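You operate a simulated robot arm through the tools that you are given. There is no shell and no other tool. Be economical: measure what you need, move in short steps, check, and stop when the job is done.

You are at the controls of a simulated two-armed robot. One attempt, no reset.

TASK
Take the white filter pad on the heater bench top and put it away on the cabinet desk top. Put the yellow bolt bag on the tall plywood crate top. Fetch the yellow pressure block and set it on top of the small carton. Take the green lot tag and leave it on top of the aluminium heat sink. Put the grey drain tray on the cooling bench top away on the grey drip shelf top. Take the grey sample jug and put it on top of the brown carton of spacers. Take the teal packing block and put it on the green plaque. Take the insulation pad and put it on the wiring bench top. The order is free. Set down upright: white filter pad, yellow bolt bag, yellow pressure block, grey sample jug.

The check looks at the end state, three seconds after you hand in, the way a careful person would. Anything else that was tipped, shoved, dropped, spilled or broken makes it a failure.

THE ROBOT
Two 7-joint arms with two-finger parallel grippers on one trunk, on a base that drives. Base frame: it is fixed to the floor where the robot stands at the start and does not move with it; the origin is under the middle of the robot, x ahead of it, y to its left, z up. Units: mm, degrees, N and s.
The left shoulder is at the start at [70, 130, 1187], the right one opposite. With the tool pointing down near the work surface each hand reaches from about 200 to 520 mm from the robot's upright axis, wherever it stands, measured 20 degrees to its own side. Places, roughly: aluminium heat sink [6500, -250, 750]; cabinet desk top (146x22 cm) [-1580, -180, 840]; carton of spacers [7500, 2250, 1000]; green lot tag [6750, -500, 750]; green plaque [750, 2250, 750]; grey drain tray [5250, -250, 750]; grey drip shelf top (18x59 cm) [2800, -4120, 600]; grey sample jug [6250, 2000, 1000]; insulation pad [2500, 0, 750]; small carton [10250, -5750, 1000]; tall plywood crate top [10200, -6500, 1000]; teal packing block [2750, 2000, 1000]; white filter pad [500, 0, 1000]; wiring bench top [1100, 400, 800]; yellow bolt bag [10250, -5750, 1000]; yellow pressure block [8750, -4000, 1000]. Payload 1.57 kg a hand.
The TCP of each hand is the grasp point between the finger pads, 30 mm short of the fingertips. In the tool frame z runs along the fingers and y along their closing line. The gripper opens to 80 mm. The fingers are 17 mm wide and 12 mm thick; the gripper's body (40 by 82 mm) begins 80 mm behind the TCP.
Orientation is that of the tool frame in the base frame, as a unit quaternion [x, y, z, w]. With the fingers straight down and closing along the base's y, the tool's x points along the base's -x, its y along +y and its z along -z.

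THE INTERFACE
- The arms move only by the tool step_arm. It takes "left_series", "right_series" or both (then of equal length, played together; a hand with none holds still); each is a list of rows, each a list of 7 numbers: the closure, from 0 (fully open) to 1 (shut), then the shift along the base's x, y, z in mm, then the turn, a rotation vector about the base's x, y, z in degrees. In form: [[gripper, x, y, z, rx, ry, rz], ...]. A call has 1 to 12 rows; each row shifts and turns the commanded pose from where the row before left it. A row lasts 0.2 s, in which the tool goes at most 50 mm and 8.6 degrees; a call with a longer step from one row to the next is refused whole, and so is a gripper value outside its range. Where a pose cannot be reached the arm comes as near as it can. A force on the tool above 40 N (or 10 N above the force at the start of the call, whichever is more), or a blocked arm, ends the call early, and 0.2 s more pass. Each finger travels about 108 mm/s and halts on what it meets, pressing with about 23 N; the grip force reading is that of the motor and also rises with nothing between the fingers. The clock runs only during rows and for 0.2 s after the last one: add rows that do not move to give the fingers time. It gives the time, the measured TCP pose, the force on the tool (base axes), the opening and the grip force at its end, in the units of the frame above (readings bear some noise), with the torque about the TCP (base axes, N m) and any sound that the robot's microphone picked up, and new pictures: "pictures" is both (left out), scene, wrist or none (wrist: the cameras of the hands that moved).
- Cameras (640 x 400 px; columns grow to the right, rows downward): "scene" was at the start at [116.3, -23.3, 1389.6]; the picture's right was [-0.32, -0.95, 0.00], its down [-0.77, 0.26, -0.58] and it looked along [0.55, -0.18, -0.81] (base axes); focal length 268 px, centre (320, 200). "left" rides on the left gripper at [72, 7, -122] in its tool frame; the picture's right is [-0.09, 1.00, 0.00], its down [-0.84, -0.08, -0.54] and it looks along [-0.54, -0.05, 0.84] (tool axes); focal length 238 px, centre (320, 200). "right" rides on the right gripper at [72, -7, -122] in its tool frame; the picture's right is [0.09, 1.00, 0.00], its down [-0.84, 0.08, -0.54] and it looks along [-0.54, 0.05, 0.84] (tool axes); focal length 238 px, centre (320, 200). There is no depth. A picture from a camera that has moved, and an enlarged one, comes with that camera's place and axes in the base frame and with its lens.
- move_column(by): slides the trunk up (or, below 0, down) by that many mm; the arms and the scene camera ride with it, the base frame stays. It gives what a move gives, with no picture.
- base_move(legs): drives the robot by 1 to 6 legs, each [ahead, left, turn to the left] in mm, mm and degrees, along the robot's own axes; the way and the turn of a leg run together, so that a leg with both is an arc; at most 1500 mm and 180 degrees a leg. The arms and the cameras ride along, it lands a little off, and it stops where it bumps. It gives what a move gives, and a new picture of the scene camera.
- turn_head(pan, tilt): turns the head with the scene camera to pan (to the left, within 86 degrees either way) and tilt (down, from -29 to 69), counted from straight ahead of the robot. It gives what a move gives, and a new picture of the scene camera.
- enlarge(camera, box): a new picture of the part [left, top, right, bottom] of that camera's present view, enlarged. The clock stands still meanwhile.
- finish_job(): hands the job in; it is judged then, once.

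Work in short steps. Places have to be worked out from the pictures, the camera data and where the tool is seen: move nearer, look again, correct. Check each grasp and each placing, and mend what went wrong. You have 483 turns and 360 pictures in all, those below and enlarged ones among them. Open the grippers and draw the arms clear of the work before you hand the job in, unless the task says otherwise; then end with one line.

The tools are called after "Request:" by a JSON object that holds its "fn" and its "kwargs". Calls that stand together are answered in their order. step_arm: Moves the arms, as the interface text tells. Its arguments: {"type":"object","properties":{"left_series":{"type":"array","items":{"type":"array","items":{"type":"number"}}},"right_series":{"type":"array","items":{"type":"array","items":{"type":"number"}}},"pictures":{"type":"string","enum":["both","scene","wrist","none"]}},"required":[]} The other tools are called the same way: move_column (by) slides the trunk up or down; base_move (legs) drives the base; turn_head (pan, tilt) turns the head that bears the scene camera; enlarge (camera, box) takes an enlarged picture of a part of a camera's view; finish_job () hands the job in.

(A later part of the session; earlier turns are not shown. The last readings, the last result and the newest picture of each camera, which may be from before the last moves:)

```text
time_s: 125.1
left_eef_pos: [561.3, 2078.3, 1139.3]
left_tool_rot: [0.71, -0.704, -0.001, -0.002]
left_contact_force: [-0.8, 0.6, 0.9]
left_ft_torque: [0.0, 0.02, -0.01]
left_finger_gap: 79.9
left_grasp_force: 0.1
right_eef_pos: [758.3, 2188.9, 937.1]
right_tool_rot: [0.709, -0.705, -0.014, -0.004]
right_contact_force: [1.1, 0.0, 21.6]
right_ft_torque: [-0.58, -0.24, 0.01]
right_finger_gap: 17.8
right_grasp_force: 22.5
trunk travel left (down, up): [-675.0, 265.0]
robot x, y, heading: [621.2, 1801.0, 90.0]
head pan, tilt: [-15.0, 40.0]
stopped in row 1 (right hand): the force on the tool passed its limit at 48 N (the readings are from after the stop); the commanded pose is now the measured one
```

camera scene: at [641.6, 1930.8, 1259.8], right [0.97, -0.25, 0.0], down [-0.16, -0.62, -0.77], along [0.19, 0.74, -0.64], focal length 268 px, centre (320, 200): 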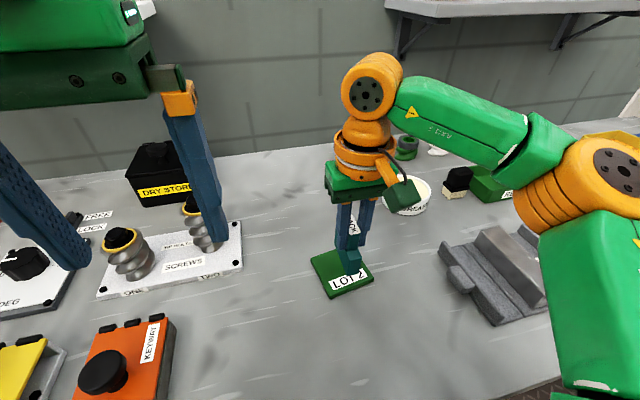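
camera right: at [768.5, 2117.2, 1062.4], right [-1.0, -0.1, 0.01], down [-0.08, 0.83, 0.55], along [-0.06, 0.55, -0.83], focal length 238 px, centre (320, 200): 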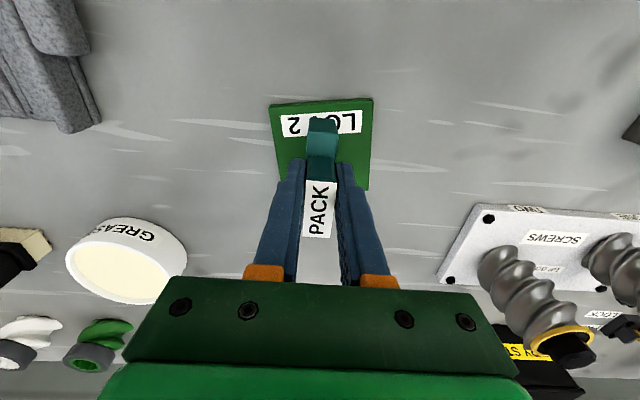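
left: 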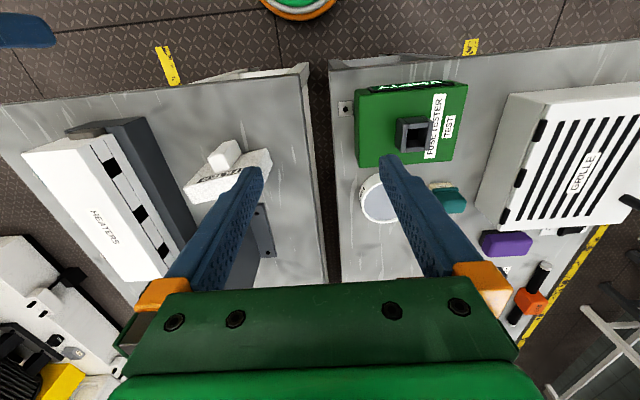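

It's firmly down on the plaque. I'll open and rise.

Request:
{"fn": "step_arm", "kwargs": {"right_series": [[0.9, 0, 0, 1, 0, 0, 0], [0.4, 0, 0, 0, 0, 0, 0], [0.2, 0, 0, 0, 0, 0, 0], [0.2, 0, 0, 0, 0, 0, 0], [0.2, 0, 0, 25, 0, 0, 0], [0.2, 0, -5, 40, 0, 0, 0], [0.2, 0, -20, 45, 0, 0, 0], [0, 0, -40, 20, 0, 0, 0]], "pictures": "both"}}

```text
time_s: 126.9
left_eef_pos: [561.4, 2079.9, 1137.0]
left_tool_rot: [0.709, -0.705, -0.001, -0.001]
left_contact_force: [0.5, -0.2, -0.1]
left_ft_torque: [-0.02, -0.01, 0.02]
left_finger_gap: 80.0
left_grasp_force: 0.1
right_eef_pos: [783.9, 2114.0, 1068.9]
right_tool_rot: [0.708, -0.706, -0.013, -0.003]
right_contact_force: [-0.2, -0.2, -0.6]
right_ft_torque: [0.02, 0.0, 0.0]
right_finger_gap: 79.9
right_grasp_force: 0.1
right hand out of reach, approached as far as the arm can: row 5, 6, 7
trunk travel left (down, up): [-675.0, 265.0]
robot x, y, heading: [624.0, 1800.1, 90.3]
head pan, tilt: [-15.0, 40.0]
camera scene: at [641.6, 1928.9, 1260.1], right [0.97, -0.25, 0.0], down [-0.16, -0.62, -0.77], along [0.19, 0.74, -0.64], focal length 268 px, centre (320, 200)
camera right: at [794.2, 2040.3, 1190.6], right [-1.0, -0.1, 0.01], down [-0.07, 0.82, 0.56], along [-0.06, 0.56, -0.83], focal length 238 px, centre (320, 200)
```

scene: 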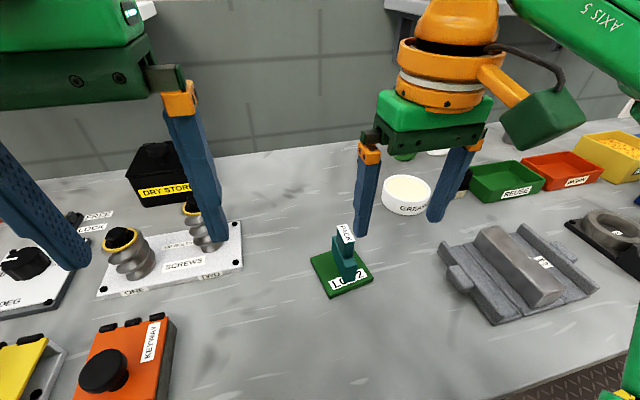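
right: 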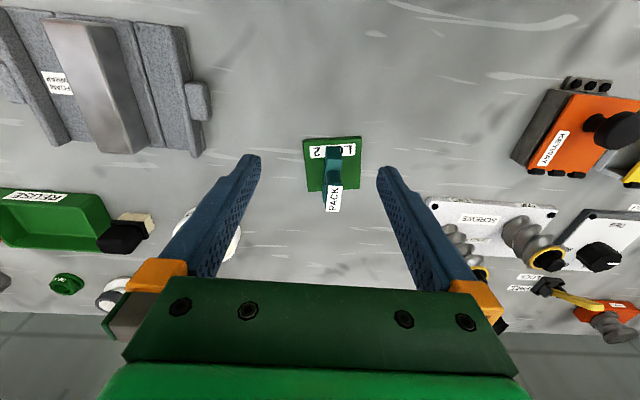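

The teal block stands on the plaque. Next is the insulation pad, so I'll back off and drive to about x≈2300 in the aisle, facing the benches on the other side.

Request:
{"fn": "base_move", "kwargs": {"legs": [[-550, 0, 0], [0, 0, -90], [1500, 0, 0], [0, 0, -60]]}}

Request:
{"fn": "turn_head", "kwargs": {"pan": -30, "tilt": 20}}

Request:
{"fn": "turn_head", "kwargs": {"pan": 20, "tilt": 20}}

```text
time_s: 143.3
left_eef_pos: [2321.1, 1085.3, 1137.5]
left_tool_rot: [0.483, 0.875, -0.001, 0.0]
left_contact_force: [-0.5, 0.4, -0.2]
left_ft_torque: [-0.04, 0.0, 0.03]
left_finger_gap: 80.0
left_grasp_force: 0.0
right_eef_pos: [2150.0, 938.2, 1067.3]
right_tool_rot: [0.484, 0.875, 0.001, 0.013]
right_contact_force: [-0.8, 0.3, -0.1]
right_ft_torque: [0.01, -0.03, 0.0]
right_finger_gap: 79.7
right_grasp_force: 0.1
trunk travel left (down, up): [-675.0, 265.0]
robot x, y, heading: [2119.4, 1294.7, -57.9]
head pan, tilt: [-15.0, 40.0]
camera scene: at [2168.7, 1169.8, 1259.7], right [-0.96, -0.29, 0.0], down [-0.19, 0.61, -0.77], along [0.23, -0.73, -0.64], focal length 268 px, centre (320, 200)
```

scene: 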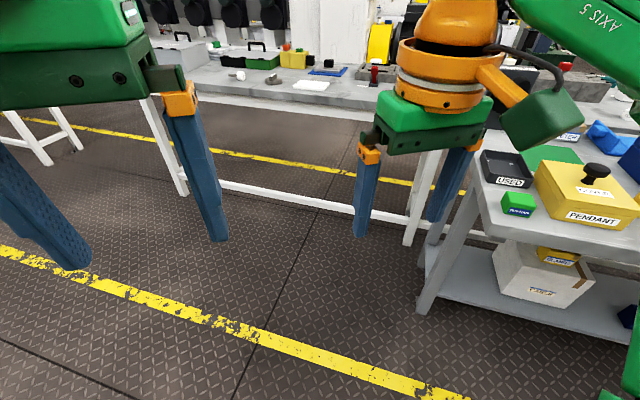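

```text
time_s: 144.2
left_eef_pos: [2322.0, 1086.2, 1138.0]
left_tool_rot: [0.482, 0.876, -0.001, 0.0]
left_contact_force: [0.3, 0.0, 0.2]
left_ft_torque: [0.0, -0.03, 0.02]
left_finger_gap: 80.0
left_grasp_force: 0.1
right_eef_pos: [2149.2, 940.2, 1068.7]
right_tool_rot: [0.483, 0.875, 0.002, 0.013]
right_contact_force: [-0.1, 0.5, -0.6]
right_ft_torque: [0.0, -0.04, 0.01]
right_finger_gap: 79.9
right_grasp_force: 0.0
trunk travel left (down, up): [-675.0, 265.0]
robot x, y, heading: [2116.4, 1293.6, -57.9]
head pan, tilt: [-30.0, 20.0]
camera scene: at [2147.0, 1158.0, 1291.1], right [-1.0, -0.04, 0.0], down [-0.01, 0.34, -0.94], along [0.03, -0.94, -0.34], focal length 268 px, centre (320, 200)
```

scene: 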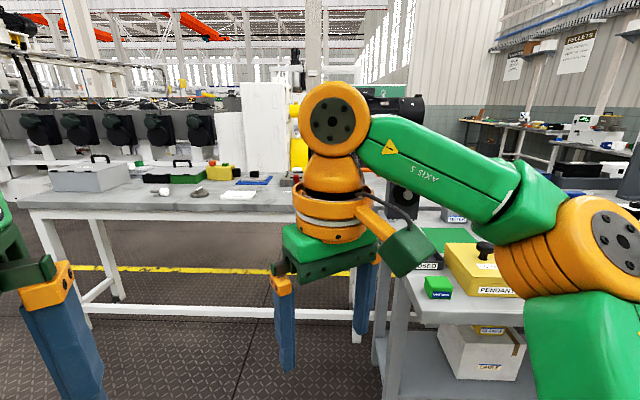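

```text
time_s: 145.4
left_eef_pos: [2321.6, 1086.3, 1137.7]
left_tool_rot: [0.483, 0.875, 0.0, 0.0]
left_contact_force: [0.3, 0.2, -0.4]
left_ft_torque: [0.01, 0.0, -0.01]
left_finger_gap: 80.0
left_grasp_force: 0.1
right_eef_pos: [2150.3, 938.8, 1066.9]
right_tool_rot: [0.484, 0.875, 0.002, 0.013]
right_contact_force: [-1.2, 0.3, -0.9]
right_ft_torque: [0.01, 0.03, -0.01]
right_finger_gap: 80.1
right_grasp_force: 0.1
trunk travel left (down, up): [-675.0, 265.0]
robot x, y, heading: [2116.2, 1293.0, -58.0]
head pan, tilt: [20.0, 20.0]
camera scene: at [2217.0, 1193.7, 1291.2], right [-0.62, -0.79, 0.0], down [-0.27, 0.21, -0.94], along [0.74, -0.58, -0.34], focal length 268 px, centre (320, 200)
```

scene: 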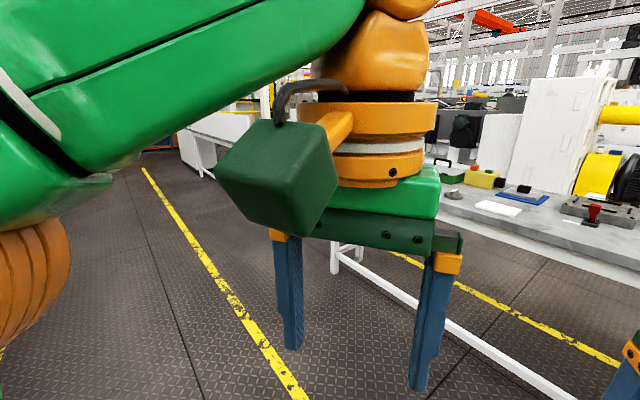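

The far bench (white frame) has a white flat item near [2600, -100], probably the insulation pad. I'll face it squarely and approach.

Request:
{"fn": "base_move", "kwargs": {"legs": [[0, 0, -32], [0, 400, 0], [450, 0, 0]]}}

Request:
{"fn": "turn_head", "kwargs": {"pan": 0, "tilt": 35}}

```text
time_s: 151.7
left_eef_pos: [2607.3, 576.8, 1136.4]
left_tool_rot: [0.697, 0.717, -0.001, 0.001]
left_contact_force: [0.3, -1.4, -1.2]
left_ft_torque: [0.0, 0.0, 0.02]
left_finger_gap: 80.0
left_grasp_force: 0.0
right_eef_pos: [2385.8, 536.8, 1067.5]
right_tool_rot: [0.697, 0.717, -0.003, 0.012]
right_contact_force: [0.3, 0.4, -0.2]
right_ft_torque: [0.03, 0.01, 0.0]
right_finger_gap: 79.8
right_grasp_force: 0.0
trunk travel left (down, up): [-675.0, 265.0]
robot x, y, heading: [2539.8, 858.3, -88.3]
head pan, tilt: [20.0, 20.0]
camera scene: at [2572.1, 721.2, 1291.3], right [-0.93, -0.37, 0.0], down [-0.13, 0.32, -0.94], along [0.35, -0.87, -0.34], focal length 268 px, centre (320, 200)
```

scene: 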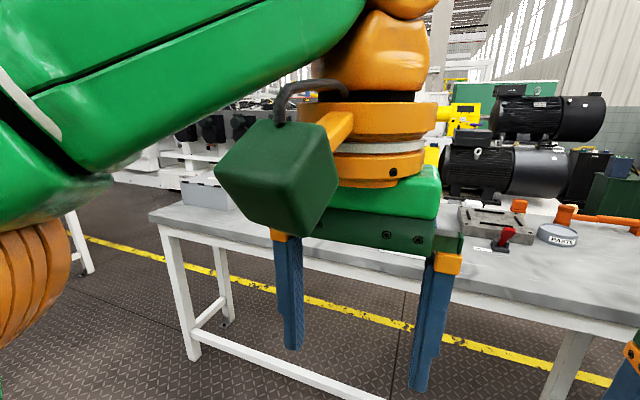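

```text
time_s: 152.5
left_eef_pos: [2608.4, 574.9, 1136.6]
left_tool_rot: [0.696, 0.718, -0.001, 0.001]
left_contact_force: [-0.3, 0.2, -0.5]
left_ft_torque: [0.04, -0.02, 0.01]
left_finger_gap: 79.9
left_grasp_force: 0.0
right_eef_pos: [2385.0, 534.8, 1067.9]
right_tool_rot: [0.697, 0.717, -0.003, 0.012]
right_contact_force: [-0.7, 0.2, 0.5]
right_ft_torque: [0.01, 0.01, 0.05]
right_finger_gap: 79.7
right_grasp_force: 0.0
trunk travel left (down, up): [-675.0, 265.0]
robot x, y, heading: [2540.5, 858.7, -88.6]
head pan, tilt: [0.0, 35.0]
camera scene: at [2540.4, 718.5, 1267.3], right [-1.0, -0.03, 0.0], down [-0.02, 0.57, -0.82], along [0.02, -0.82, -0.57], focal length 268 px, centre (320, 200)
```

scene: 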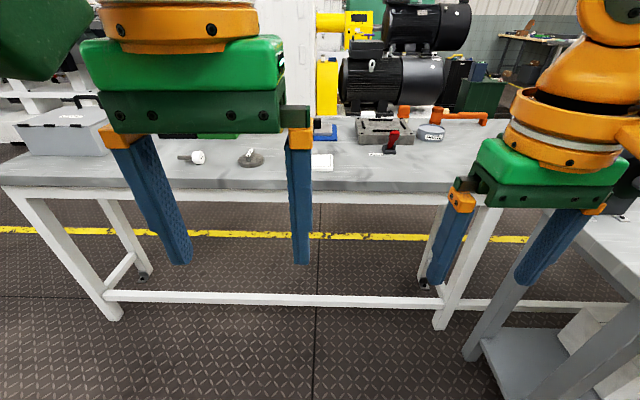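

The white item is near [2555, -124] and the bench edge is at y≈56. I'll drive closer.

Request:
{"fn": "base_move", "kwargs": {"legs": [[530, 0, -1.5]]}}

Request:
{"fn": "turn_head", "kwargs": {"pan": 0, "tilt": 50}}

```text
time_s: 155.6
left_eef_pos: [2604.5, 50.8, 1136.9]
left_tool_rot: [0.708, 0.706, 0.0, 0.001]
left_contact_force: [-0.1, 0.0, -0.8]
left_ft_torque: [0.0, -0.02, 0.02]
left_finger_gap: 80.1
left_grasp_force: 0.1
right_eef_pos: [2381.6, 17.3, 1067.4]
right_tool_rot: [0.708, 0.706, -0.002, 0.012]
right_contact_force: [0.3, 0.1, 0.3]
right_ft_torque: [-0.03, -0.01, 0.0]
right_finger_gap: 80.0
right_grasp_force: 0.1
trunk travel left (down, up): [-675.0, 265.0]
robot x, y, heading: [2545.4, 330.8, -90.1]
head pan, tilt: [0.0, 35.0]
camera scene: at [2542.6, 195.3, 1267.4], right [-1.0, 0.0, 0.0], down [0.0, 0.57, -0.82], along [0.0, -0.82, -0.57], focal length 268 px, centre (320, 200)
```

scene: 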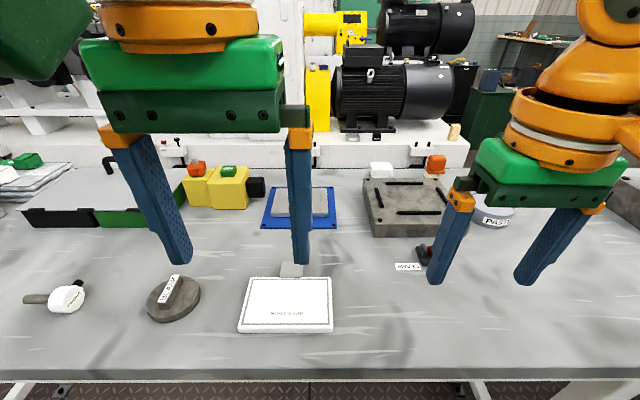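

```text
time_s: 156.3
left_eef_pos: [2605.4, 48.9, 1138.7]
left_tool_rot: [0.708, 0.706, -0.001, 0.0]
left_contact_force: [1.1, 0.2, -0.1]
left_ft_torque: [-0.04, 0.0, 0.0]
left_finger_gap: 80.1
left_grasp_force: 0.2
right_eef_pos: [2381.5, 17.0, 1068.0]
right_tool_rot: [0.709, 0.705, -0.003, 0.013]
right_contact_force: [0.2, 0.6, 0.2]
right_ft_torque: [0.0, 0.01, 0.0]
right_finger_gap: 79.9
right_grasp_force: 0.1
trunk travel left (down, up): [-675.0, 265.0]
robot x, y, heading: [2547.7, 331.8, -90.0]
head pan, tilt: [0.0, 50.0]
camera scene: at [2542.6, 205.2, 1245.6], right [-1.0, 0.0, 0.0], down [0.0, 0.77, -0.64], along [0.0, -0.64, -0.77], focal length 268 px, centre (320, 200)
```

scene: 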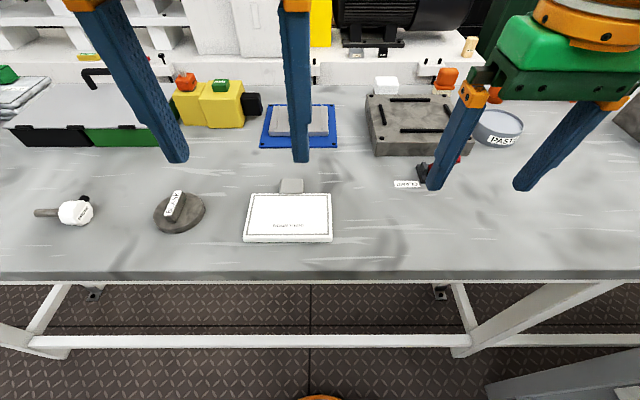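

I'll enlarge to read the labels and find the insulation pad.

Request:
{"fn": "enlarge", "kwargs": {"camera": "scene", "box": [20, 140, 350, 260]}}

Request:
{"fn": "enlarge", "kwargs": {"camera": "scene", "box": [140, 170, 230, 250]}}

```text
1.94 times, centred on (185, 200) of scene
camera zoom: at [2542.6, 205.2, 1245.6], right [-1.0, 0.0, 0.0], down [0.0, 0.77, -0.64], along [0.0, -0.64, -0.77], focal length 520 px, centre (582, 200)
```

zoom: 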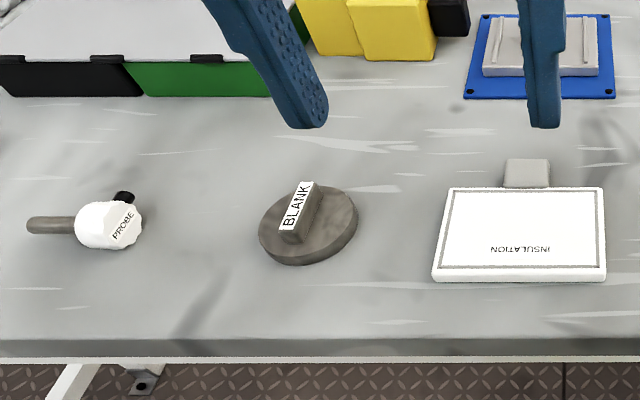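

```text
5.00 times, centred on (185, 210) of scene
camera zoom: at [2542.6, 205.2, 1245.6], right [-1.0, 0.0, 0.0], down [0.0, 0.77, -0.64], along [0.0, -0.64, -0.77], focal length 1341 px, centre (995, 150)
```

zoom: 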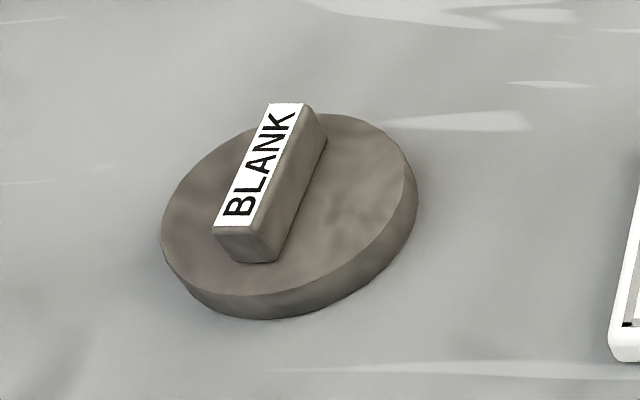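

The white panel labelled "INSULATION", with a grey tab on its far side, is the pad. I'll position for the left hand and take a wrist look.

Request:
{"fn": "base_move", "kwargs": {"legs": [[60, -60, 0]]}}

Request:
{"fn": "step_arm", "kwargs": {"left_series": [[0, 0, -40, -30, 0, 0, 0], [0, 0, -40, -30, 0, 0, 0], [0, 0, -40, -30, 0, 0, 0], [0, 0, 0, 0, 0, 0, 0]], "pictures": "both"}}

```text
time_s: 157.4
left_eef_pos: [2548.4, -6.7, 1138.4]
left_tool_rot: [0.708, 0.707, -0.002, 0.001]
left_contact_force: [0.0, -0.2, 1.1]
left_ft_torque: [-0.03, 0.01, -0.01]
left_finger_gap: 80.1
left_grasp_force: 0.1
right_eef_pos: [2325.0, -40.2, 1068.1]
right_tool_rot: [0.708, 0.706, -0.004, 0.012]
right_contact_force: [0.9, -0.1, 0.4]
right_ft_torque: [0.0, 0.0, 0.03]
right_finger_gap: 80.2
right_grasp_force: 0.0
trunk travel left (down, up): [-675.0, 265.0]
robot x, y, heading: [2484.7, 276.7, -89.9]
head pan, tilt: [0.0, 50.0]
camera scene: at [2485.0, 148.7, 1245.8], right [-1.0, 0.0, 0.0], down [0.0, 0.77, -0.64], along [0.0, -0.64, -0.77], focal length 268 px, centre (320, 200)
```

scene: 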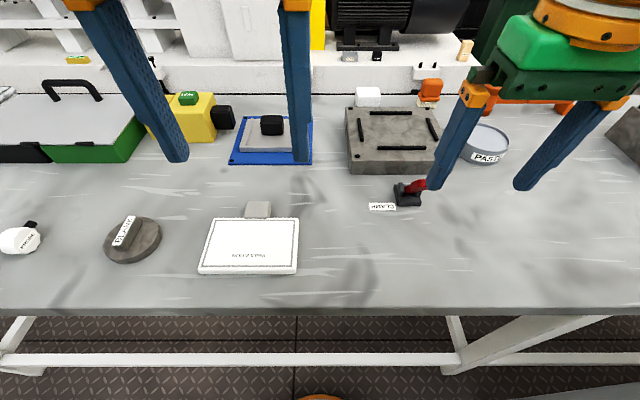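

```text
time_s: 158.4
left_eef_pos: [2544.8, -133.3, 1049.3]
left_tool_rot: [0.707, 0.707, -0.001, 0.001]
left_contact_force: [0.3, 0.1, 0.7]
left_ft_torque: [-0.02, -0.01, 0.02]
left_finger_gap: 80.1
left_grasp_force: 0.1
right_eef_pos: [2323.7, -42.5, 1068.3]
right_tool_rot: [0.708, 0.706, -0.003, 0.012]
right_contact_force: [-0.1, -0.4, 0.2]
right_ft_torque: [-0.02, 0.0, 0.0]
right_finger_gap: 80.0
right_grasp_force: 0.2
trunk travel left (down, up): [-675.0, 265.0]
robot x, y, heading: [2485.0, 275.6, -90.0]
head pan, tilt: [0.0, 50.0]
camera scene: at [2483.5, 147.5, 1245.7], right [-1.0, 0.0, 0.0], down [0.0, 0.77, -0.64], along [0.0, -0.64, -0.77], focal length 268 px, centre (320, 200)
camera left: at [2551.9, -60.6, 1171.8], right [1.0, -0.09, 0.0], down [-0.08, -0.83, 0.54], along [-0.05, -0.54, -0.84], focal length 238 px, centre (320, 200)
```

scene: 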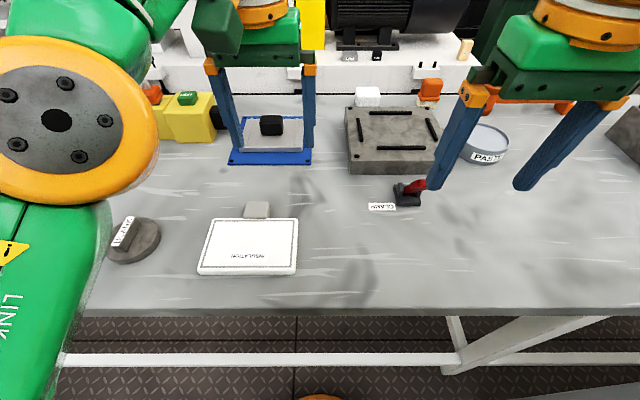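
left: 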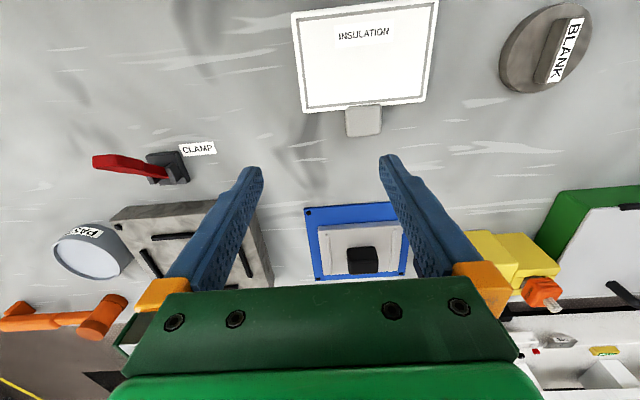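

I'll enlarge the tab in both views to judge its height.

Request:
{"fn": "enlarge", "kwargs": {"camera": "left", "box": [280, 0, 450, 150]}}

Request:
{"fn": "enlarge", "kwargs": {"camera": "scene", "box": [180, 180, 320, 290]}}

```text
2.67 times, centred on (365, 75) of left
camera zoom: at [2551.9, -60.6, 1171.8], right [1.0, -0.09, 0.0], down [-0.08, -0.83, 0.54], along [-0.05, -0.54, -0.84], focal length 636 px, centre (200, 533)
```

zoom: 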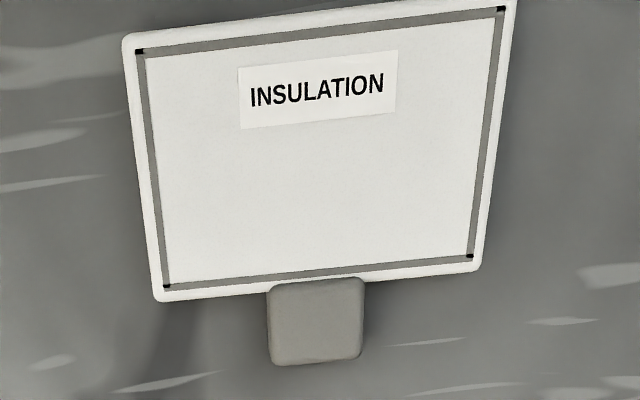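

```text
3.64 times, centred on (250, 235) of scene
camera zoom: at [2483.5, 147.5, 1245.7], right [-1.0, 0.0, 0.0], down [0.0, 0.77, -0.64], along [0.0, -0.64, -0.77], focal length 975 px, centre (574, 73)
```

zoom: 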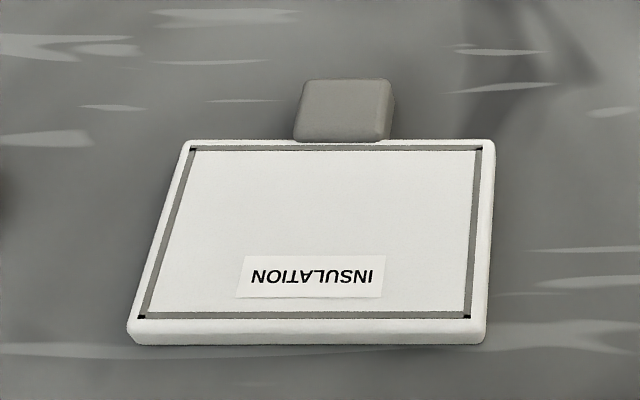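

The tab is at ≈[2599, -148], about 45 mm wide and aligned with the axes. I'll creep 35 mm closer, then bring the left hand over it.

Request:
{"fn": "base_move", "kwargs": {"legs": [[35, 0, 0]]}}

Request:
{"fn": "step_arm", "kwargs": {"left_series": [[0, 27, 10, -40, 0, 0, 0], [0, 27, 10, -40, 0, 0, 0], [0, 0, 0, -30, 0, 0, 0], [0, 0, 0, 0, 0, 0, 0]], "pictures": "wrist"}}

```text
time_s: 159.3
left_eef_pos: [2545.1, -165.6, 1051.5]
left_tool_rot: [0.707, 0.707, -0.003, 0.001]
left_contact_force: [-1.1, -0.4, 0.8]
left_ft_torque: [-0.03, 0.0, -0.01]
left_finger_gap: 80.0
left_grasp_force: 0.0
right_eef_pos: [2323.4, -73.9, 1067.7]
right_tool_rot: [0.707, 0.707, -0.003, 0.013]
right_contact_force: [0.2, -0.1, -0.2]
right_ft_torque: [-0.03, -0.04, 0.0]
right_finger_gap: 80.1
right_grasp_force: 0.1
trunk travel left (down, up): [-675.0, 265.0]
robot x, y, heading: [2484.1, 236.5, -90.4]
head pan, tilt: [0.0, 50.0]
camera scene: at [2483.1, 116.0, 1246.1], right [-1.0, 0.0, 0.0], down [0.0, 0.76, -0.65], along [0.0, -0.65, -0.76], focal length 268 px, centre (320, 200)
```

scene: 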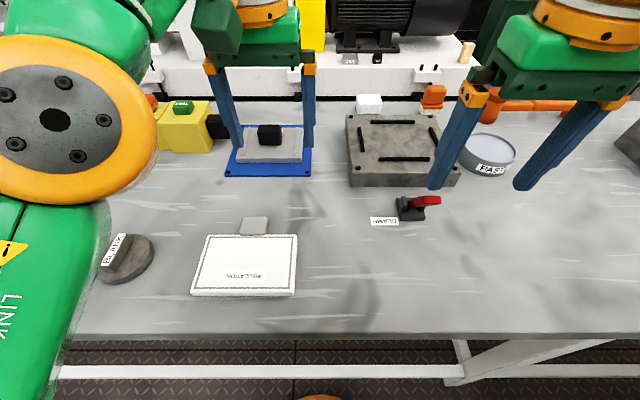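

```text
time_s: 160.3
left_eef_pos: [2599.7, -150.1, 939.1]
left_tool_rot: [0.707, 0.707, -0.002, 0.001]
left_contact_force: [0.0, 0.0, -0.1]
left_ft_torque: [0.01, 0.02, 0.02]
left_finger_gap: 79.9
left_grasp_force: 0.0
right_eef_pos: [2322.6, -77.8, 1068.9]
right_tool_rot: [0.708, 0.706, -0.002, 0.013]
right_contact_force: [-0.5, 0.5, -0.2]
right_ft_torque: [0.02, 0.04, 0.01]
right_finger_gap: 79.9
right_grasp_force: 0.0
trunk travel left (down, up): [-675.0, 265.0]
robot x, y, heading: [2486.5, 234.1, -90.1]
head pan, tilt: [0.0, 50.0]
camera left: at [2606.0, -77.4, 1060.7], right [1.0, -0.09, 0.0], down [-0.08, -0.83, 0.55], along [-0.05, -0.54, -0.84], focal length 238 px, centre (320, 200)
```

left: 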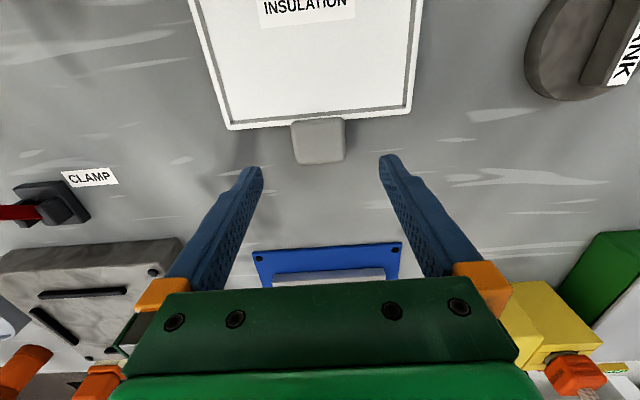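

It's aligned over the tab. I'll descend toward z≈878, with the last bit slow.

Request:
{"fn": "step_arm", "kwargs": {"left_series": [[0, -1, 0, -30, 0, 0, 0], [0, 0, 0, -20, 0, 0, 0], [0, 0, 0, -8, 0, 0, 0], [0, 0, 0, 0, 0, 0, 0]], "pictures": "wrist"}}

```text
time_s: 161.3
left_eef_pos: [2596.8, -152.0, 881.4]
left_tool_rot: [0.707, 0.708, -0.002, 0.0]
left_contact_force: [1.2, -0.2, -0.2]
left_ft_torque: [0.03, -0.05, 0.0]
left_finger_gap: 79.9
left_grasp_force: 0.1
right_eef_pos: [2320.8, -77.1, 1067.4]
right_tool_rot: [0.707, 0.707, -0.003, 0.013]
right_contact_force: [0.2, 0.5, 0.3]
right_ft_torque: [0.04, -0.01, 0.0]
right_finger_gap: 79.8
right_grasp_force: 0.1
trunk travel left (down, up): [-675.0, 265.0]
robot x, y, heading: [2486.2, 238.1, -90.2]
head pan, tilt: [0.0, 50.0]
camera left: at [2603.3, -77.2, 1003.8], right [1.0, -0.09, 0.0], down [-0.08, -0.84, 0.54], along [-0.05, -0.54, -0.84], focal length 238 px, centre (320, 200)
```

left: 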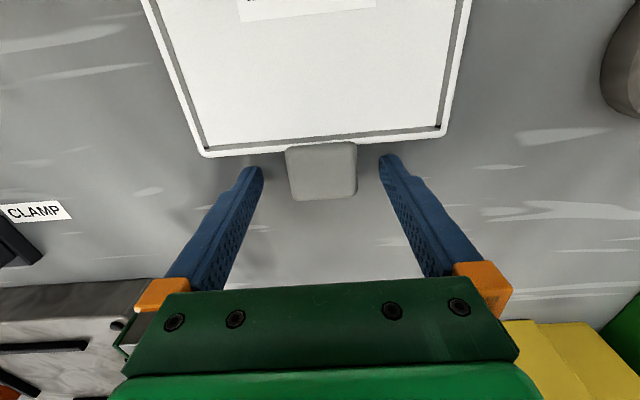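

The tips are beside the tab. I'll go down a few millimetres to feel the bench.

Request:
{"fn": "step_arm", "kwargs": {"left_series": [[0, 1, 1, -3, 0, 0, 0], [0, 0, 0, -3, 0, 0, 0], [0, 0, 0, 0, 0, 0, 0]], "pictures": "none"}}

```text
time_s: 161.9
left_eef_pos: [2598.1, -149.7, 880.1]
left_tool_rot: [0.707, 0.707, -0.007, 0.005]
left_contact_force: [-0.4, 0.1, 15.9]
left_ft_torque: [0.1, -0.76, 0.0]
left_finger_gap: 79.8
left_grasp_force: 0.0
right_eef_pos: [2321.7, -75.6, 1068.0]
right_tool_rot: [0.707, 0.707, -0.004, 0.013]
right_contact_force: [-1.0, -0.2, 0.3]
right_ft_torque: [0.02, 0.02, 0.03]
right_finger_gap: 79.7
right_grasp_force: 0.0
trunk travel left (down, up): [-675.0, 265.0]
robot x, y, heading: [2483.6, 241.5, -90.1]
head pan, tilt: [0.0, 50.0]
stopped in row 3 (left hand): the force on the tool passed its limit at 44 N (the readings are from after the stop); the commanded pose is now the measured one
```

The bench top is at z≈850. I'll raise 2 mm and grip the tab.

Request:
{"fn": "step_arm", "kwargs": {"left_series": [[0, 0, 0, 3, 0, 0, 0], [0.4, 0, 0, 0, 0, 0, 0], [0.8, 0, 0, 0, 0, 0, 0], [1, 0, 0, 0, 0, 0, 0], [1, 0, 0, 0, 0, 0, 0]], "pictures": "wrist"}}

Request:
{"fn": "step_arm", "kwargs": {"left_series": [[1, 0, 0, 10, 0, 0, 0], [1, 0, 0, 20, 0, 0, 0], [1, 0, 0, 30, 0, 0, 0], [1, 0, 0, 0, 0, 0, 0]], "pictures": "both"}}

```text
time_s: 163.1
left_eef_pos: [2599.0, -151.3, 881.4]
left_tool_rot: [0.707, 0.707, -0.005, 0.003]
left_contact_force: [-0.7, -0.9, -0.3]
left_ft_torque: [-0.07, 0.01, -0.01]
left_finger_gap: 43.1
left_grasp_force: 22.8
right_eef_pos: [2323.1, -77.3, 1068.1]
right_tool_rot: [0.708, 0.706, -0.003, 0.012]
right_contact_force: [-0.2, -0.3, 0.9]
right_ft_torque: [0.03, 0.01, 0.03]
right_finger_gap: 79.8
right_grasp_force: 0.1
trunk travel left (down, up): [-675.0, 265.0]
robot x, y, heading: [2483.9, 238.7, -90.2]
head pan, tilt: [0.0, 50.0]
camera left: at [2605.1, -77.9, 1002.2], right [1.0, -0.09, 0.0], down [-0.08, -0.83, 0.55], along [-0.05, -0.55, -0.83], focal length 238 px, centre (320, 200)
```

left: 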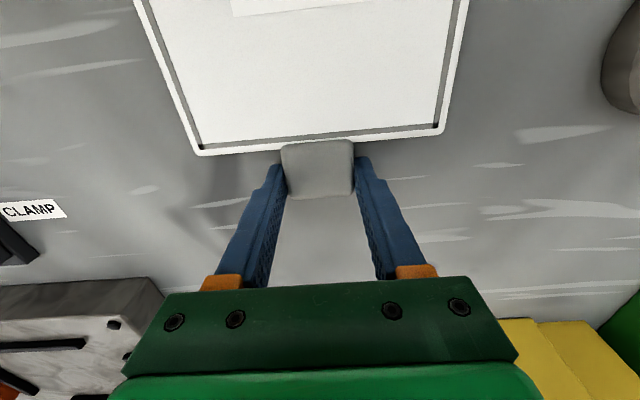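

```text
time_s: 164.1
left_eef_pos: [2600.6, -149.3, 940.9]
left_tool_rot: [0.707, 0.707, -0.004, 0.003]
left_contact_force: [-0.4, -0.7, -0.7]
left_ft_torque: [-0.08, -0.05, -0.02]
left_finger_gap: 43.1
left_grasp_force: 22.9
right_eef_pos: [2321.2, -78.3, 1068.2]
right_tool_rot: [0.708, 0.707, -0.003, 0.013]
right_contact_force: [-0.4, 0.8, -0.1]
right_ft_torque: [-0.02, -0.01, -0.02]
right_finger_gap: 80.2
right_grasp_force: 0.0
trunk travel left (down, up): [-675.0, 265.0]
robot x, y, heading: [2487.6, 239.5, -90.0]
head pan, tilt: [0.0, 50.0]
camera scene: at [2483.3, 110.7, 1245.5], right [-1.0, 0.0, 0.0], down [0.0, 0.77, -0.64], along [0.0, -0.64, -0.77], focal length 268 px, centre (320, 200)
camera left: at [2607.0, -76.6, 1062.6], right [1.0, -0.09, 0.0], down [-0.08, -0.83, 0.55], along [-0.05, -0.55, -0.83], focal length 238 px, centre (320, 200)
```

scene: 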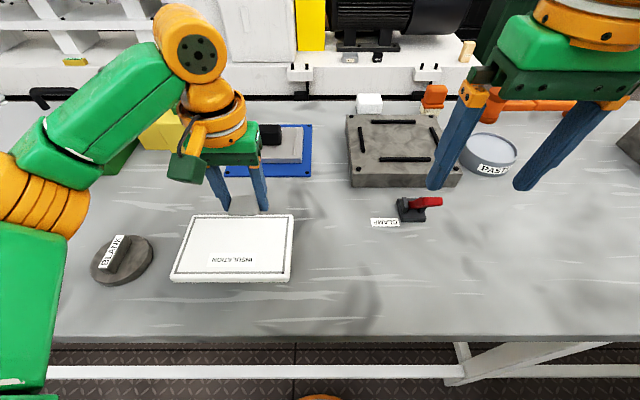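
left: 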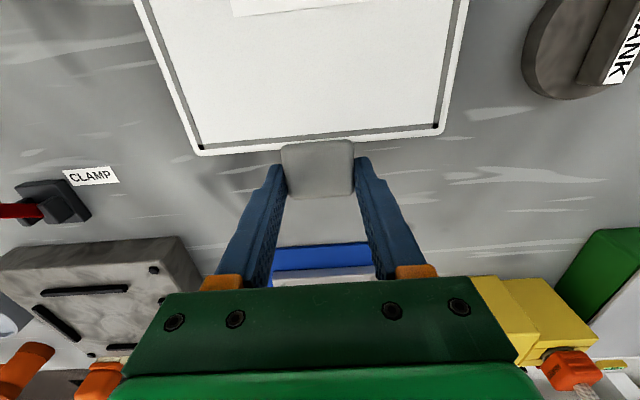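

The pad is held level. I'll raise it, back out into the aisle, and strafe to the wiring bench.

Request:
{"fn": "step_arm", "kwargs": {"left_series": [[1, 0, 20, 40, 0, 0, 0], [1, 0, 40, 40, 0, 0, 0], [1, 0, 30, 20, 0, 0, 0]], "pictures": "none"}}

Request:
{"fn": "base_move", "kwargs": {"legs": [[-1050, 0, 0], [0, -1450, 0]]}}

Request:
{"fn": "turn_head", "kwargs": {"pan": 0, "tilt": 30}}

```text
refused: row 2 steps farther than a row can; nothing moved
```

```text
time_s: 176.2
left_eef_pos: [1186.8, 936.6, 940.3]
left_tool_rot: [0.714, 0.7, -0.005, 0.004]
left_contact_force: [0.9, 0.7, -1.9]
left_ft_torque: [-0.06, 0.0, 0.0]
left_finger_gap: 43.3
left_grasp_force: 22.9
right_eef_pos: [909.8, 1013.1, 1067.6]
right_tool_rot: [0.714, 0.7, -0.003, 0.013]
right_contact_force: [-0.6, 0.5, 0.1]
right_ft_torque: [0.02, -0.05, 0.0]
right_finger_gap: 79.9
right_grasp_force: 0.0
trunk travel left (down, up): [-675.0, 265.0]
robot x, y, heading: [1076.4, 1327.3, -91.2]
head pan, tilt: [0.0, 50.0]
camera scene: at [1073.6, 1198.6, 1245.6], right [-1.0, 0.02, 0.0], down [0.02, 0.77, -0.64], along [-0.01, -0.64, -0.77], focal length 268 px, centre (320, 200)
```

scene: 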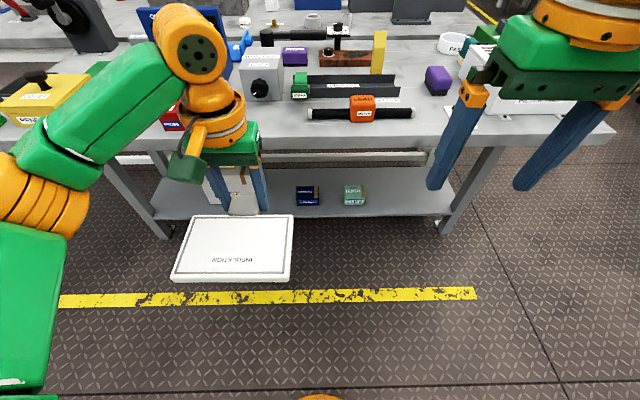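

```text
time_s: 177.1
left_eef_pos: [1186.0, 935.7, 940.8]
left_tool_rot: [0.714, 0.701, -0.005, 0.004]
left_contact_force: [-0.4, -0.6, -0.9]
left_ft_torque: [-0.08, -0.04, -0.06]
left_finger_gap: 43.2
left_grasp_force: 22.8
right_eef_pos: [909.4, 1013.0, 1067.1]
right_tool_rot: [0.714, 0.7, -0.002, 0.013]
right_contact_force: [0.3, -0.8, -1.1]
right_ft_torque: [0.02, 0.0, 0.03]
right_finger_gap: 79.9
right_grasp_force: 0.1
trunk travel left (down, up): [-675.0, 265.0]
robot x, y, heading: [1076.2, 1328.0, -91.3]
head pan, tilt: [0.0, 30.0]
camera scene: at [1073.1, 1185.2, 1275.0], right [-1.0, 0.02, 0.0], down [0.01, 0.5, -0.87], along [-0.02, -0.87, -0.5], focal length 268 px, centre (320, 200)
```

scene: 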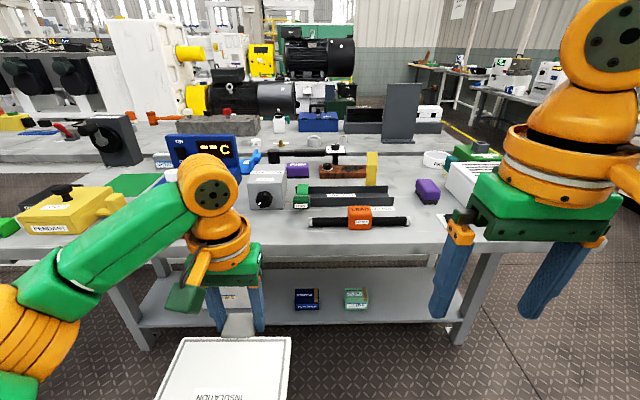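

The wiring bench is crowded, so I'll move nearer and look down to find a free area about 150×140 mm.

Request:
{"fn": "step_arm", "kwargs": {"left_series": [[1, 0, 0, 40, 0, 0, 0], [1, 0, 0, 40, 0, 0, 0], [1, 0, 0, 20, 0, 0, 0]], "pictures": "none"}}

Request:
{"fn": "base_move", "kwargs": {"legs": [[320, 0, 1.3]]}}

Request:
{"fn": "turn_head", "kwargs": {"pan": -10, "tilt": 45}}

```text
time_s: 177.9
left_eef_pos: [1185.7, 934.0, 1038.3]
left_tool_rot: [0.714, 0.7, -0.006, 0.004]
left_contact_force: [0.0, -0.1, -0.5]
left_ft_torque: [-0.05, 0.01, 0.0]
left_finger_gap: 43.2
left_grasp_force: 22.7
right_eef_pos: [909.9, 1013.3, 1068.3]
right_tool_rot: [0.714, 0.7, -0.002, 0.012]
right_contact_force: [0.1, 0.7, 0.4]
right_ft_torque: [0.0, 0.01, 0.03]
right_finger_gap: 80.0
right_grasp_force: 0.1
trunk travel left (down, up): [-675.0, 265.0]
robot x, y, heading: [1074.3, 1326.1, -91.3]
head pan, tilt: [0.0, 30.0]
```

```text
time_s: 180.0
left_eef_pos: [1195.5, 618.9, 1039.4]
left_tool_rot: [0.703, 0.711, -0.005, 0.003]
left_contact_force: [-0.6, 1.0, -0.5]
left_ft_torque: [-0.11, 0.0, 0.0]
left_finger_gap: 43.3
left_grasp_force: 22.5
right_eef_pos: [915.9, 690.1, 1068.0]
right_tool_rot: [0.705, 0.709, -0.002, 0.013]
right_contact_force: [0.8, 0.7, -0.4]
right_ft_torque: [0.01, 0.0, 0.02]
right_finger_gap: 79.8
right_grasp_force: 0.1
trunk travel left (down, up): [-675.0, 265.0]
robot x, y, heading: [1078.5, 1007.6, -89.6]
head pan, tilt: [0.0, 30.0]
camera scene: at [1075.1, 867.1, 1275.2], right [-1.0, -0.01, 0.0], down [0.0, 0.5, -0.87], along [0.01, -0.87, -0.5], focal length 268 px, centre (320, 200)
```

scene: 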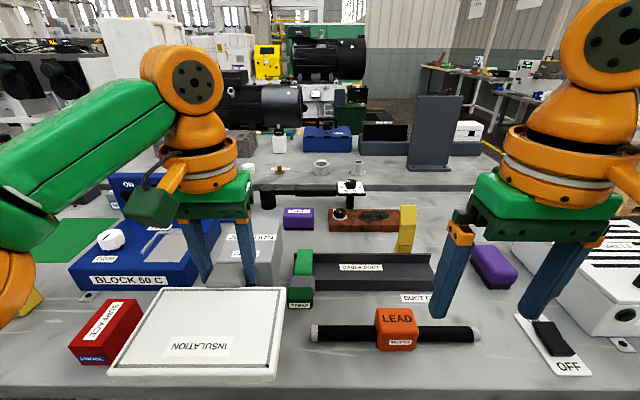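

```text
time_s: 180.8
left_eef_pos: [1196.2, 618.9, 1039.1]
left_tool_rot: [0.703, 0.711, -0.005, 0.004]
left_contact_force: [0.5, 0.4, -1.1]
left_ft_torque: [-0.05, -0.02, -0.02]
left_finger_gap: 43.0
left_grasp_force: 22.8
right_eef_pos: [917.7, 687.9, 1068.4]
right_tool_rot: [0.704, 0.71, -0.003, 0.012]
right_contact_force: [0.6, -0.1, -1.0]
right_ft_torque: [-0.06, 0.0, 0.02]
right_finger_gap: 80.0
right_grasp_force: 0.1
trunk travel left (down, up): [-675.0, 265.0]
robot x, y, heading: [1074.3, 1006.4, -89.7]
head pan, tilt: [-10.0, 45.0]
camera scene: at [1061.0, 875.7, 1252.5], right [-0.99, 0.17, 0.0], down [0.12, 0.7, -0.71], along [-0.12, -0.7, -0.71], focal length 268 px, centre (320, 200)
```

scene: 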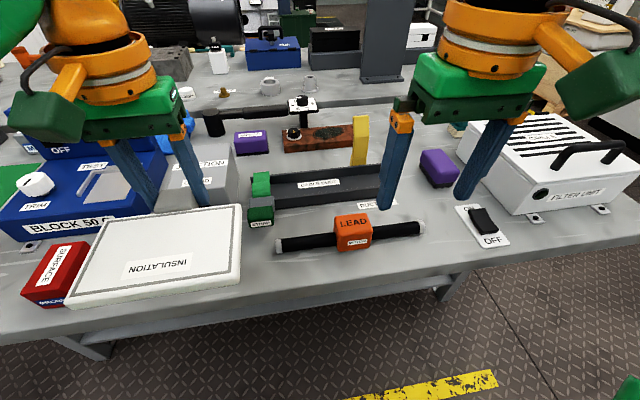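

The spot between the lead rod (x<1095) and the red block (x>1380), in front of the grey box, looks free. I'll verify with the left wrist camera.

Request:
{"fn": "step_arm", "kwargs": {"left_series": [[1, 20, 0, 0, 0, 0, 0], [1, 20, 0, 0, 0, 0, 0]], "pictures": "both"}}

```text
time_s: 181.4
left_eef_pos: [1236.0, 619.1, 1037.2]
left_tool_rot: [0.704, 0.711, -0.004, 0.004]
left_contact_force: [0.6, -0.4, -0.7]
left_ft_torque: [-0.04, 0.04, -0.01]
left_finger_gap: 43.2
left_grasp_force: 23.1
right_eef_pos: [917.0, 689.3, 1068.2]
right_tool_rot: [0.704, 0.711, -0.003, 0.012]
right_contact_force: [0.1, 0.2, 0.3]
right_ft_torque: [-0.01, 0.0, 0.01]
right_finger_gap: 80.0
right_grasp_force: 0.1
trunk travel left (down, up): [-675.0, 265.0]
robot x, y, heading: [1078.6, 1007.7, -89.6]
head pan, tilt: [-10.0, 45.0]
camera scene: at [1061.9, 876.2, 1252.5], right [-0.99, 0.17, 0.0], down [0.12, 0.7, -0.71], along [-0.12, -0.7, -0.71], focal length 268 px, centre (320, 200)
camera left: at [1242.1, 693.0, 1159.2], right [1.0, -0.08, 0.0], down [-0.07, -0.83, 0.55], along [-0.05, -0.55, -0.83], focal length 238 px, centre (320, 200)
```

scene: 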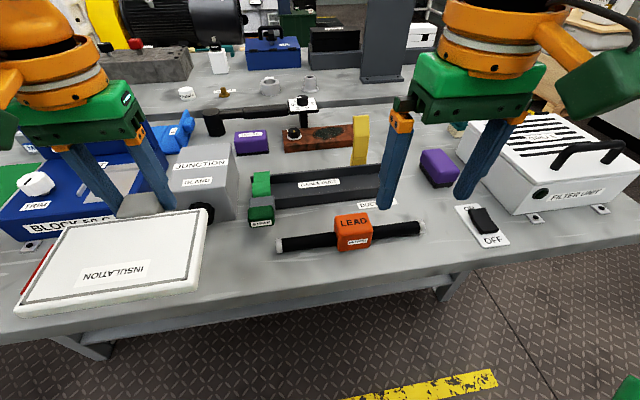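
left: 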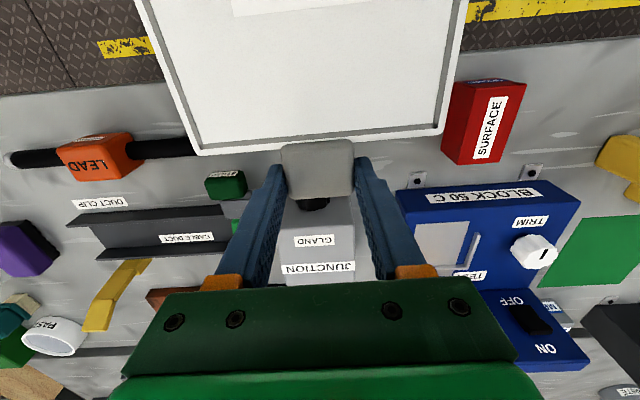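

The free area is x 1130–1370, y 515–663. The target TCP is [1250, 533], which puts the pad front at ≈648. I'll drive 85 mm closer and position the hand.

Request:
{"fn": "base_move", "kwargs": {"legs": [[80, 0, 0]]}}

Request:
{"fn": "step_arm", "kwargs": {"left_series": [[1, 10, -3, -30, 0, 0, 0], [1, 0, 0, -30, 0, 0, 0], [1, 0, 0, -30, 0, 0, 0], [1, 0, 0, 0, 0, 0, 0]], "pictures": "both"}}

```text
time_s: 182.4
left_eef_pos: [1234.8, 541.2, 1038.1]
left_tool_rot: [0.704, 0.71, -0.005, 0.005]
left_contact_force: [0.5, -0.1, -0.7]
left_ft_torque: [-0.06, 0.01, 0.01]
left_finger_gap: 43.1
left_grasp_force: 23.7
right_eef_pos: [914.9, 610.8, 1069.2]
right_tool_rot: [0.705, 0.709, -0.002, 0.013]
right_contact_force: [0.1, -0.7, 0.8]
right_ft_torque: [0.0, 0.0, 0.03]
right_finger_gap: 79.8
right_grasp_force: 0.0
trunk travel left (down, up): [-675.0, 265.0]
robot x, y, heading: [1079.5, 927.2, -89.7]
head pan, tilt: [-10.0, 45.0]
camera scene: at [1061.4, 799.5, 1252.8], right [-0.99, 0.17, 0.0], down [0.12, 0.7, -0.71], along [-0.12, -0.7, -0.71], focal length 268 px, centre (320, 200)
```

scene: 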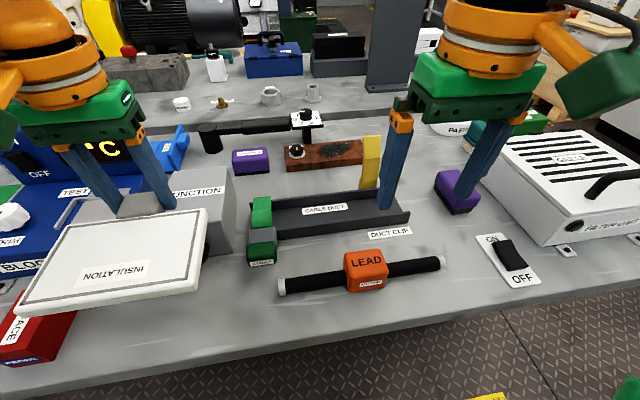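

```text
time_s: 183.4
left_eef_pos: [1243.4, 537.0, 950.7]
left_tool_rot: [0.704, 0.71, -0.007, 0.005]
left_contact_force: [-1.0, -11.2, 27.4]
left_ft_torque: [-0.3, 0.79, 0.37]
left_finger_gap: 43.1
left_grasp_force: 22.8
right_eef_pos: [914.9, 610.6, 1068.6]
right_tool_rot: [0.705, 0.709, -0.003, 0.014]
right_contact_force: [0.2, 0.2, 0.3]
right_ft_torque: [0.02, 0.02, 0.02]
right_finger_gap: 80.1
right_grasp_force: 0.1
trunk travel left (down, up): [-675.0, 265.0]
robot x, y, heading: [1078.2, 923.6, -89.6]
head pan, tilt: [-10.0, 45.0]
camera scene: at [1058.8, 798.1, 1253.1], right [-0.99, 0.17, 0.0], down [0.12, 0.7, -0.71], along [-0.12, -0.7, -0.71], focal length 268 px, centre (320, 200)
camera left: at [1249.7, 611.9, 1070.8], right [1.0, -0.08, 0.0], down [-0.07, -0.83, 0.56], along [-0.05, -0.56, -0.83], focal length 238 px, centre (320, 200)
```

scene: 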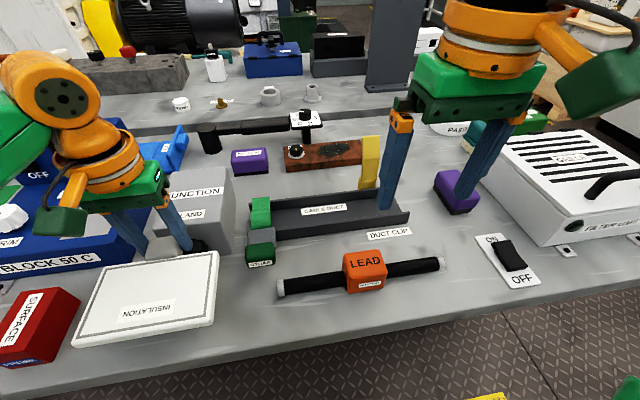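
left: 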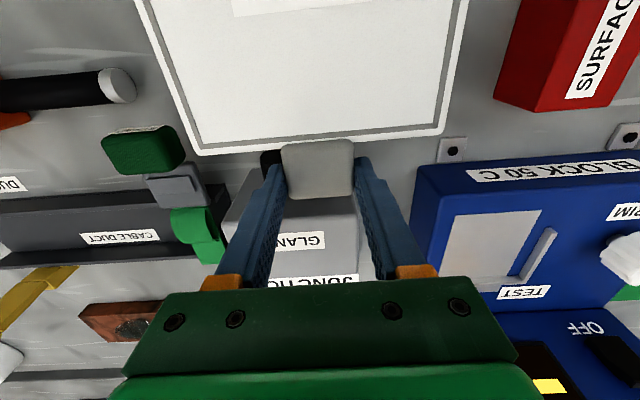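

The left fingertip touched the junction box's gland. I'll raise, shift to x≈1268 and y≈538, clear of the gland, and look.

Request:
{"fn": "step_arm", "kwargs": {"left_series": [[1, 0, 3, 20, 0, 0, 0], [1, 12, 0, 10, 0, 0, 0], [1, 13, 0, 0, 0, 0, 0], [1, 0, 0, 0, 0, 0, 0]], "pictures": "both"}}

```text
time_s: 184.4
left_eef_pos: [1268.8, 540.7, 978.0]
left_tool_rot: [0.704, 0.71, -0.004, 0.003]
left_contact_force: [0.1, 0.7, 0.3]
left_ft_torque: [-0.02, 0.02, 0.0]
left_finger_gap: 42.8
left_grasp_force: 23.2
right_eef_pos: [915.4, 608.2, 1068.7]
right_tool_rot: [0.704, 0.71, -0.003, 0.012]
right_contact_force: [0.5, -0.4, 0.2]
right_ft_torque: [0.0, -0.03, 0.0]
right_finger_gap: 80.0
right_grasp_force: 0.1
trunk travel left (down, up): [-675.0, 265.0]
robot x, y, heading: [1077.7, 928.3, -89.5]
head pan, tilt: [-10.0, 45.0]
camera scene: at [1061.3, 797.0, 1252.5], right [-0.99, 0.17, 0.0], down [0.12, 0.7, -0.71], along [-0.12, -0.7, -0.71], focal length 268 px, centre (320, 200)
camera left: at [1275.2, 614.9, 1100.2], right [1.0, -0.08, 0.0], down [-0.07, -0.83, 0.55], along [-0.05, -0.55, -0.83], focal length 238 px, centre (320, 200)
```

scene: 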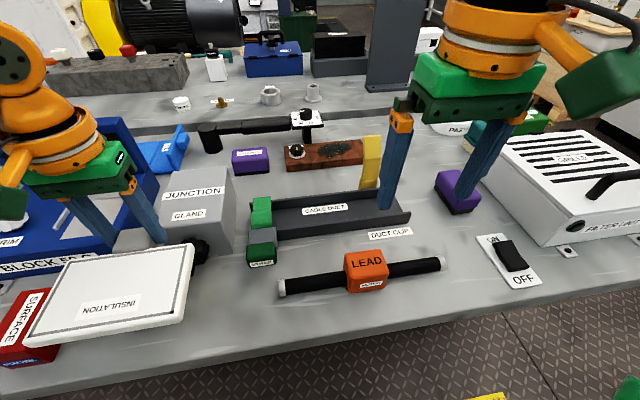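
left: 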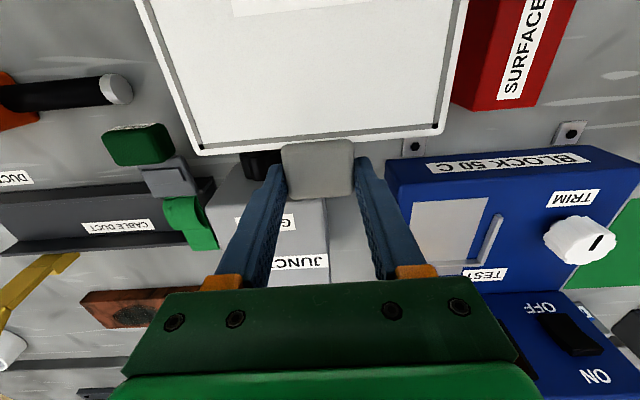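

I need precise positions for the junction box front, the red block and the bench edge, so I'll enlarge.

Request:
{"fn": "enlarge", "kwargs": {"camera": "left", "box": [180, 100, 460, 270]}}

Request:
{"fn": "enlarge", "kwargs": {"camera": "scene", "box": [0, 160, 280, 380]}}

```text
2.29 times, centred on (320, 185) of left
camera zoom: at [1275.2, 614.9, 1100.2], right [1.0, -0.08, 0.0], down [-0.07, -0.83, 0.55], along [-0.05, -0.55, -0.83], focal length 545 px, centre (320, 234)
```

zoom: 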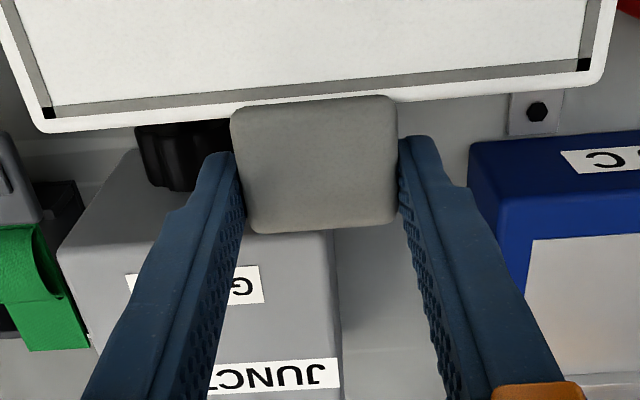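

```text
1.82 times, centred on (140, 270) of scene
camera zoom: at [1061.3, 797.0, 1252.5], right [-0.99, 0.17, 0.0], down [0.12, 0.7, -0.71], along [-0.12, -0.7, -0.71], focal length 488 px, centre (647, 73)
```

zoom: 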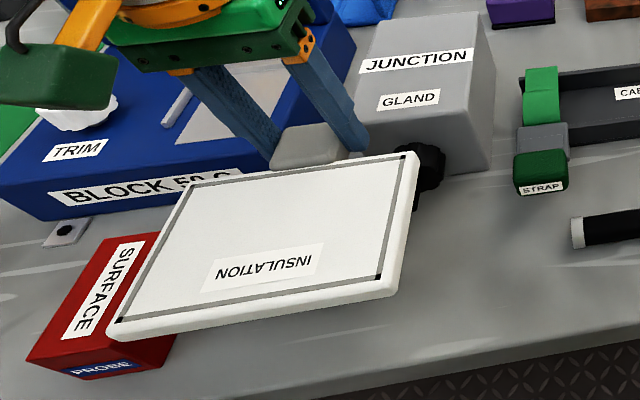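

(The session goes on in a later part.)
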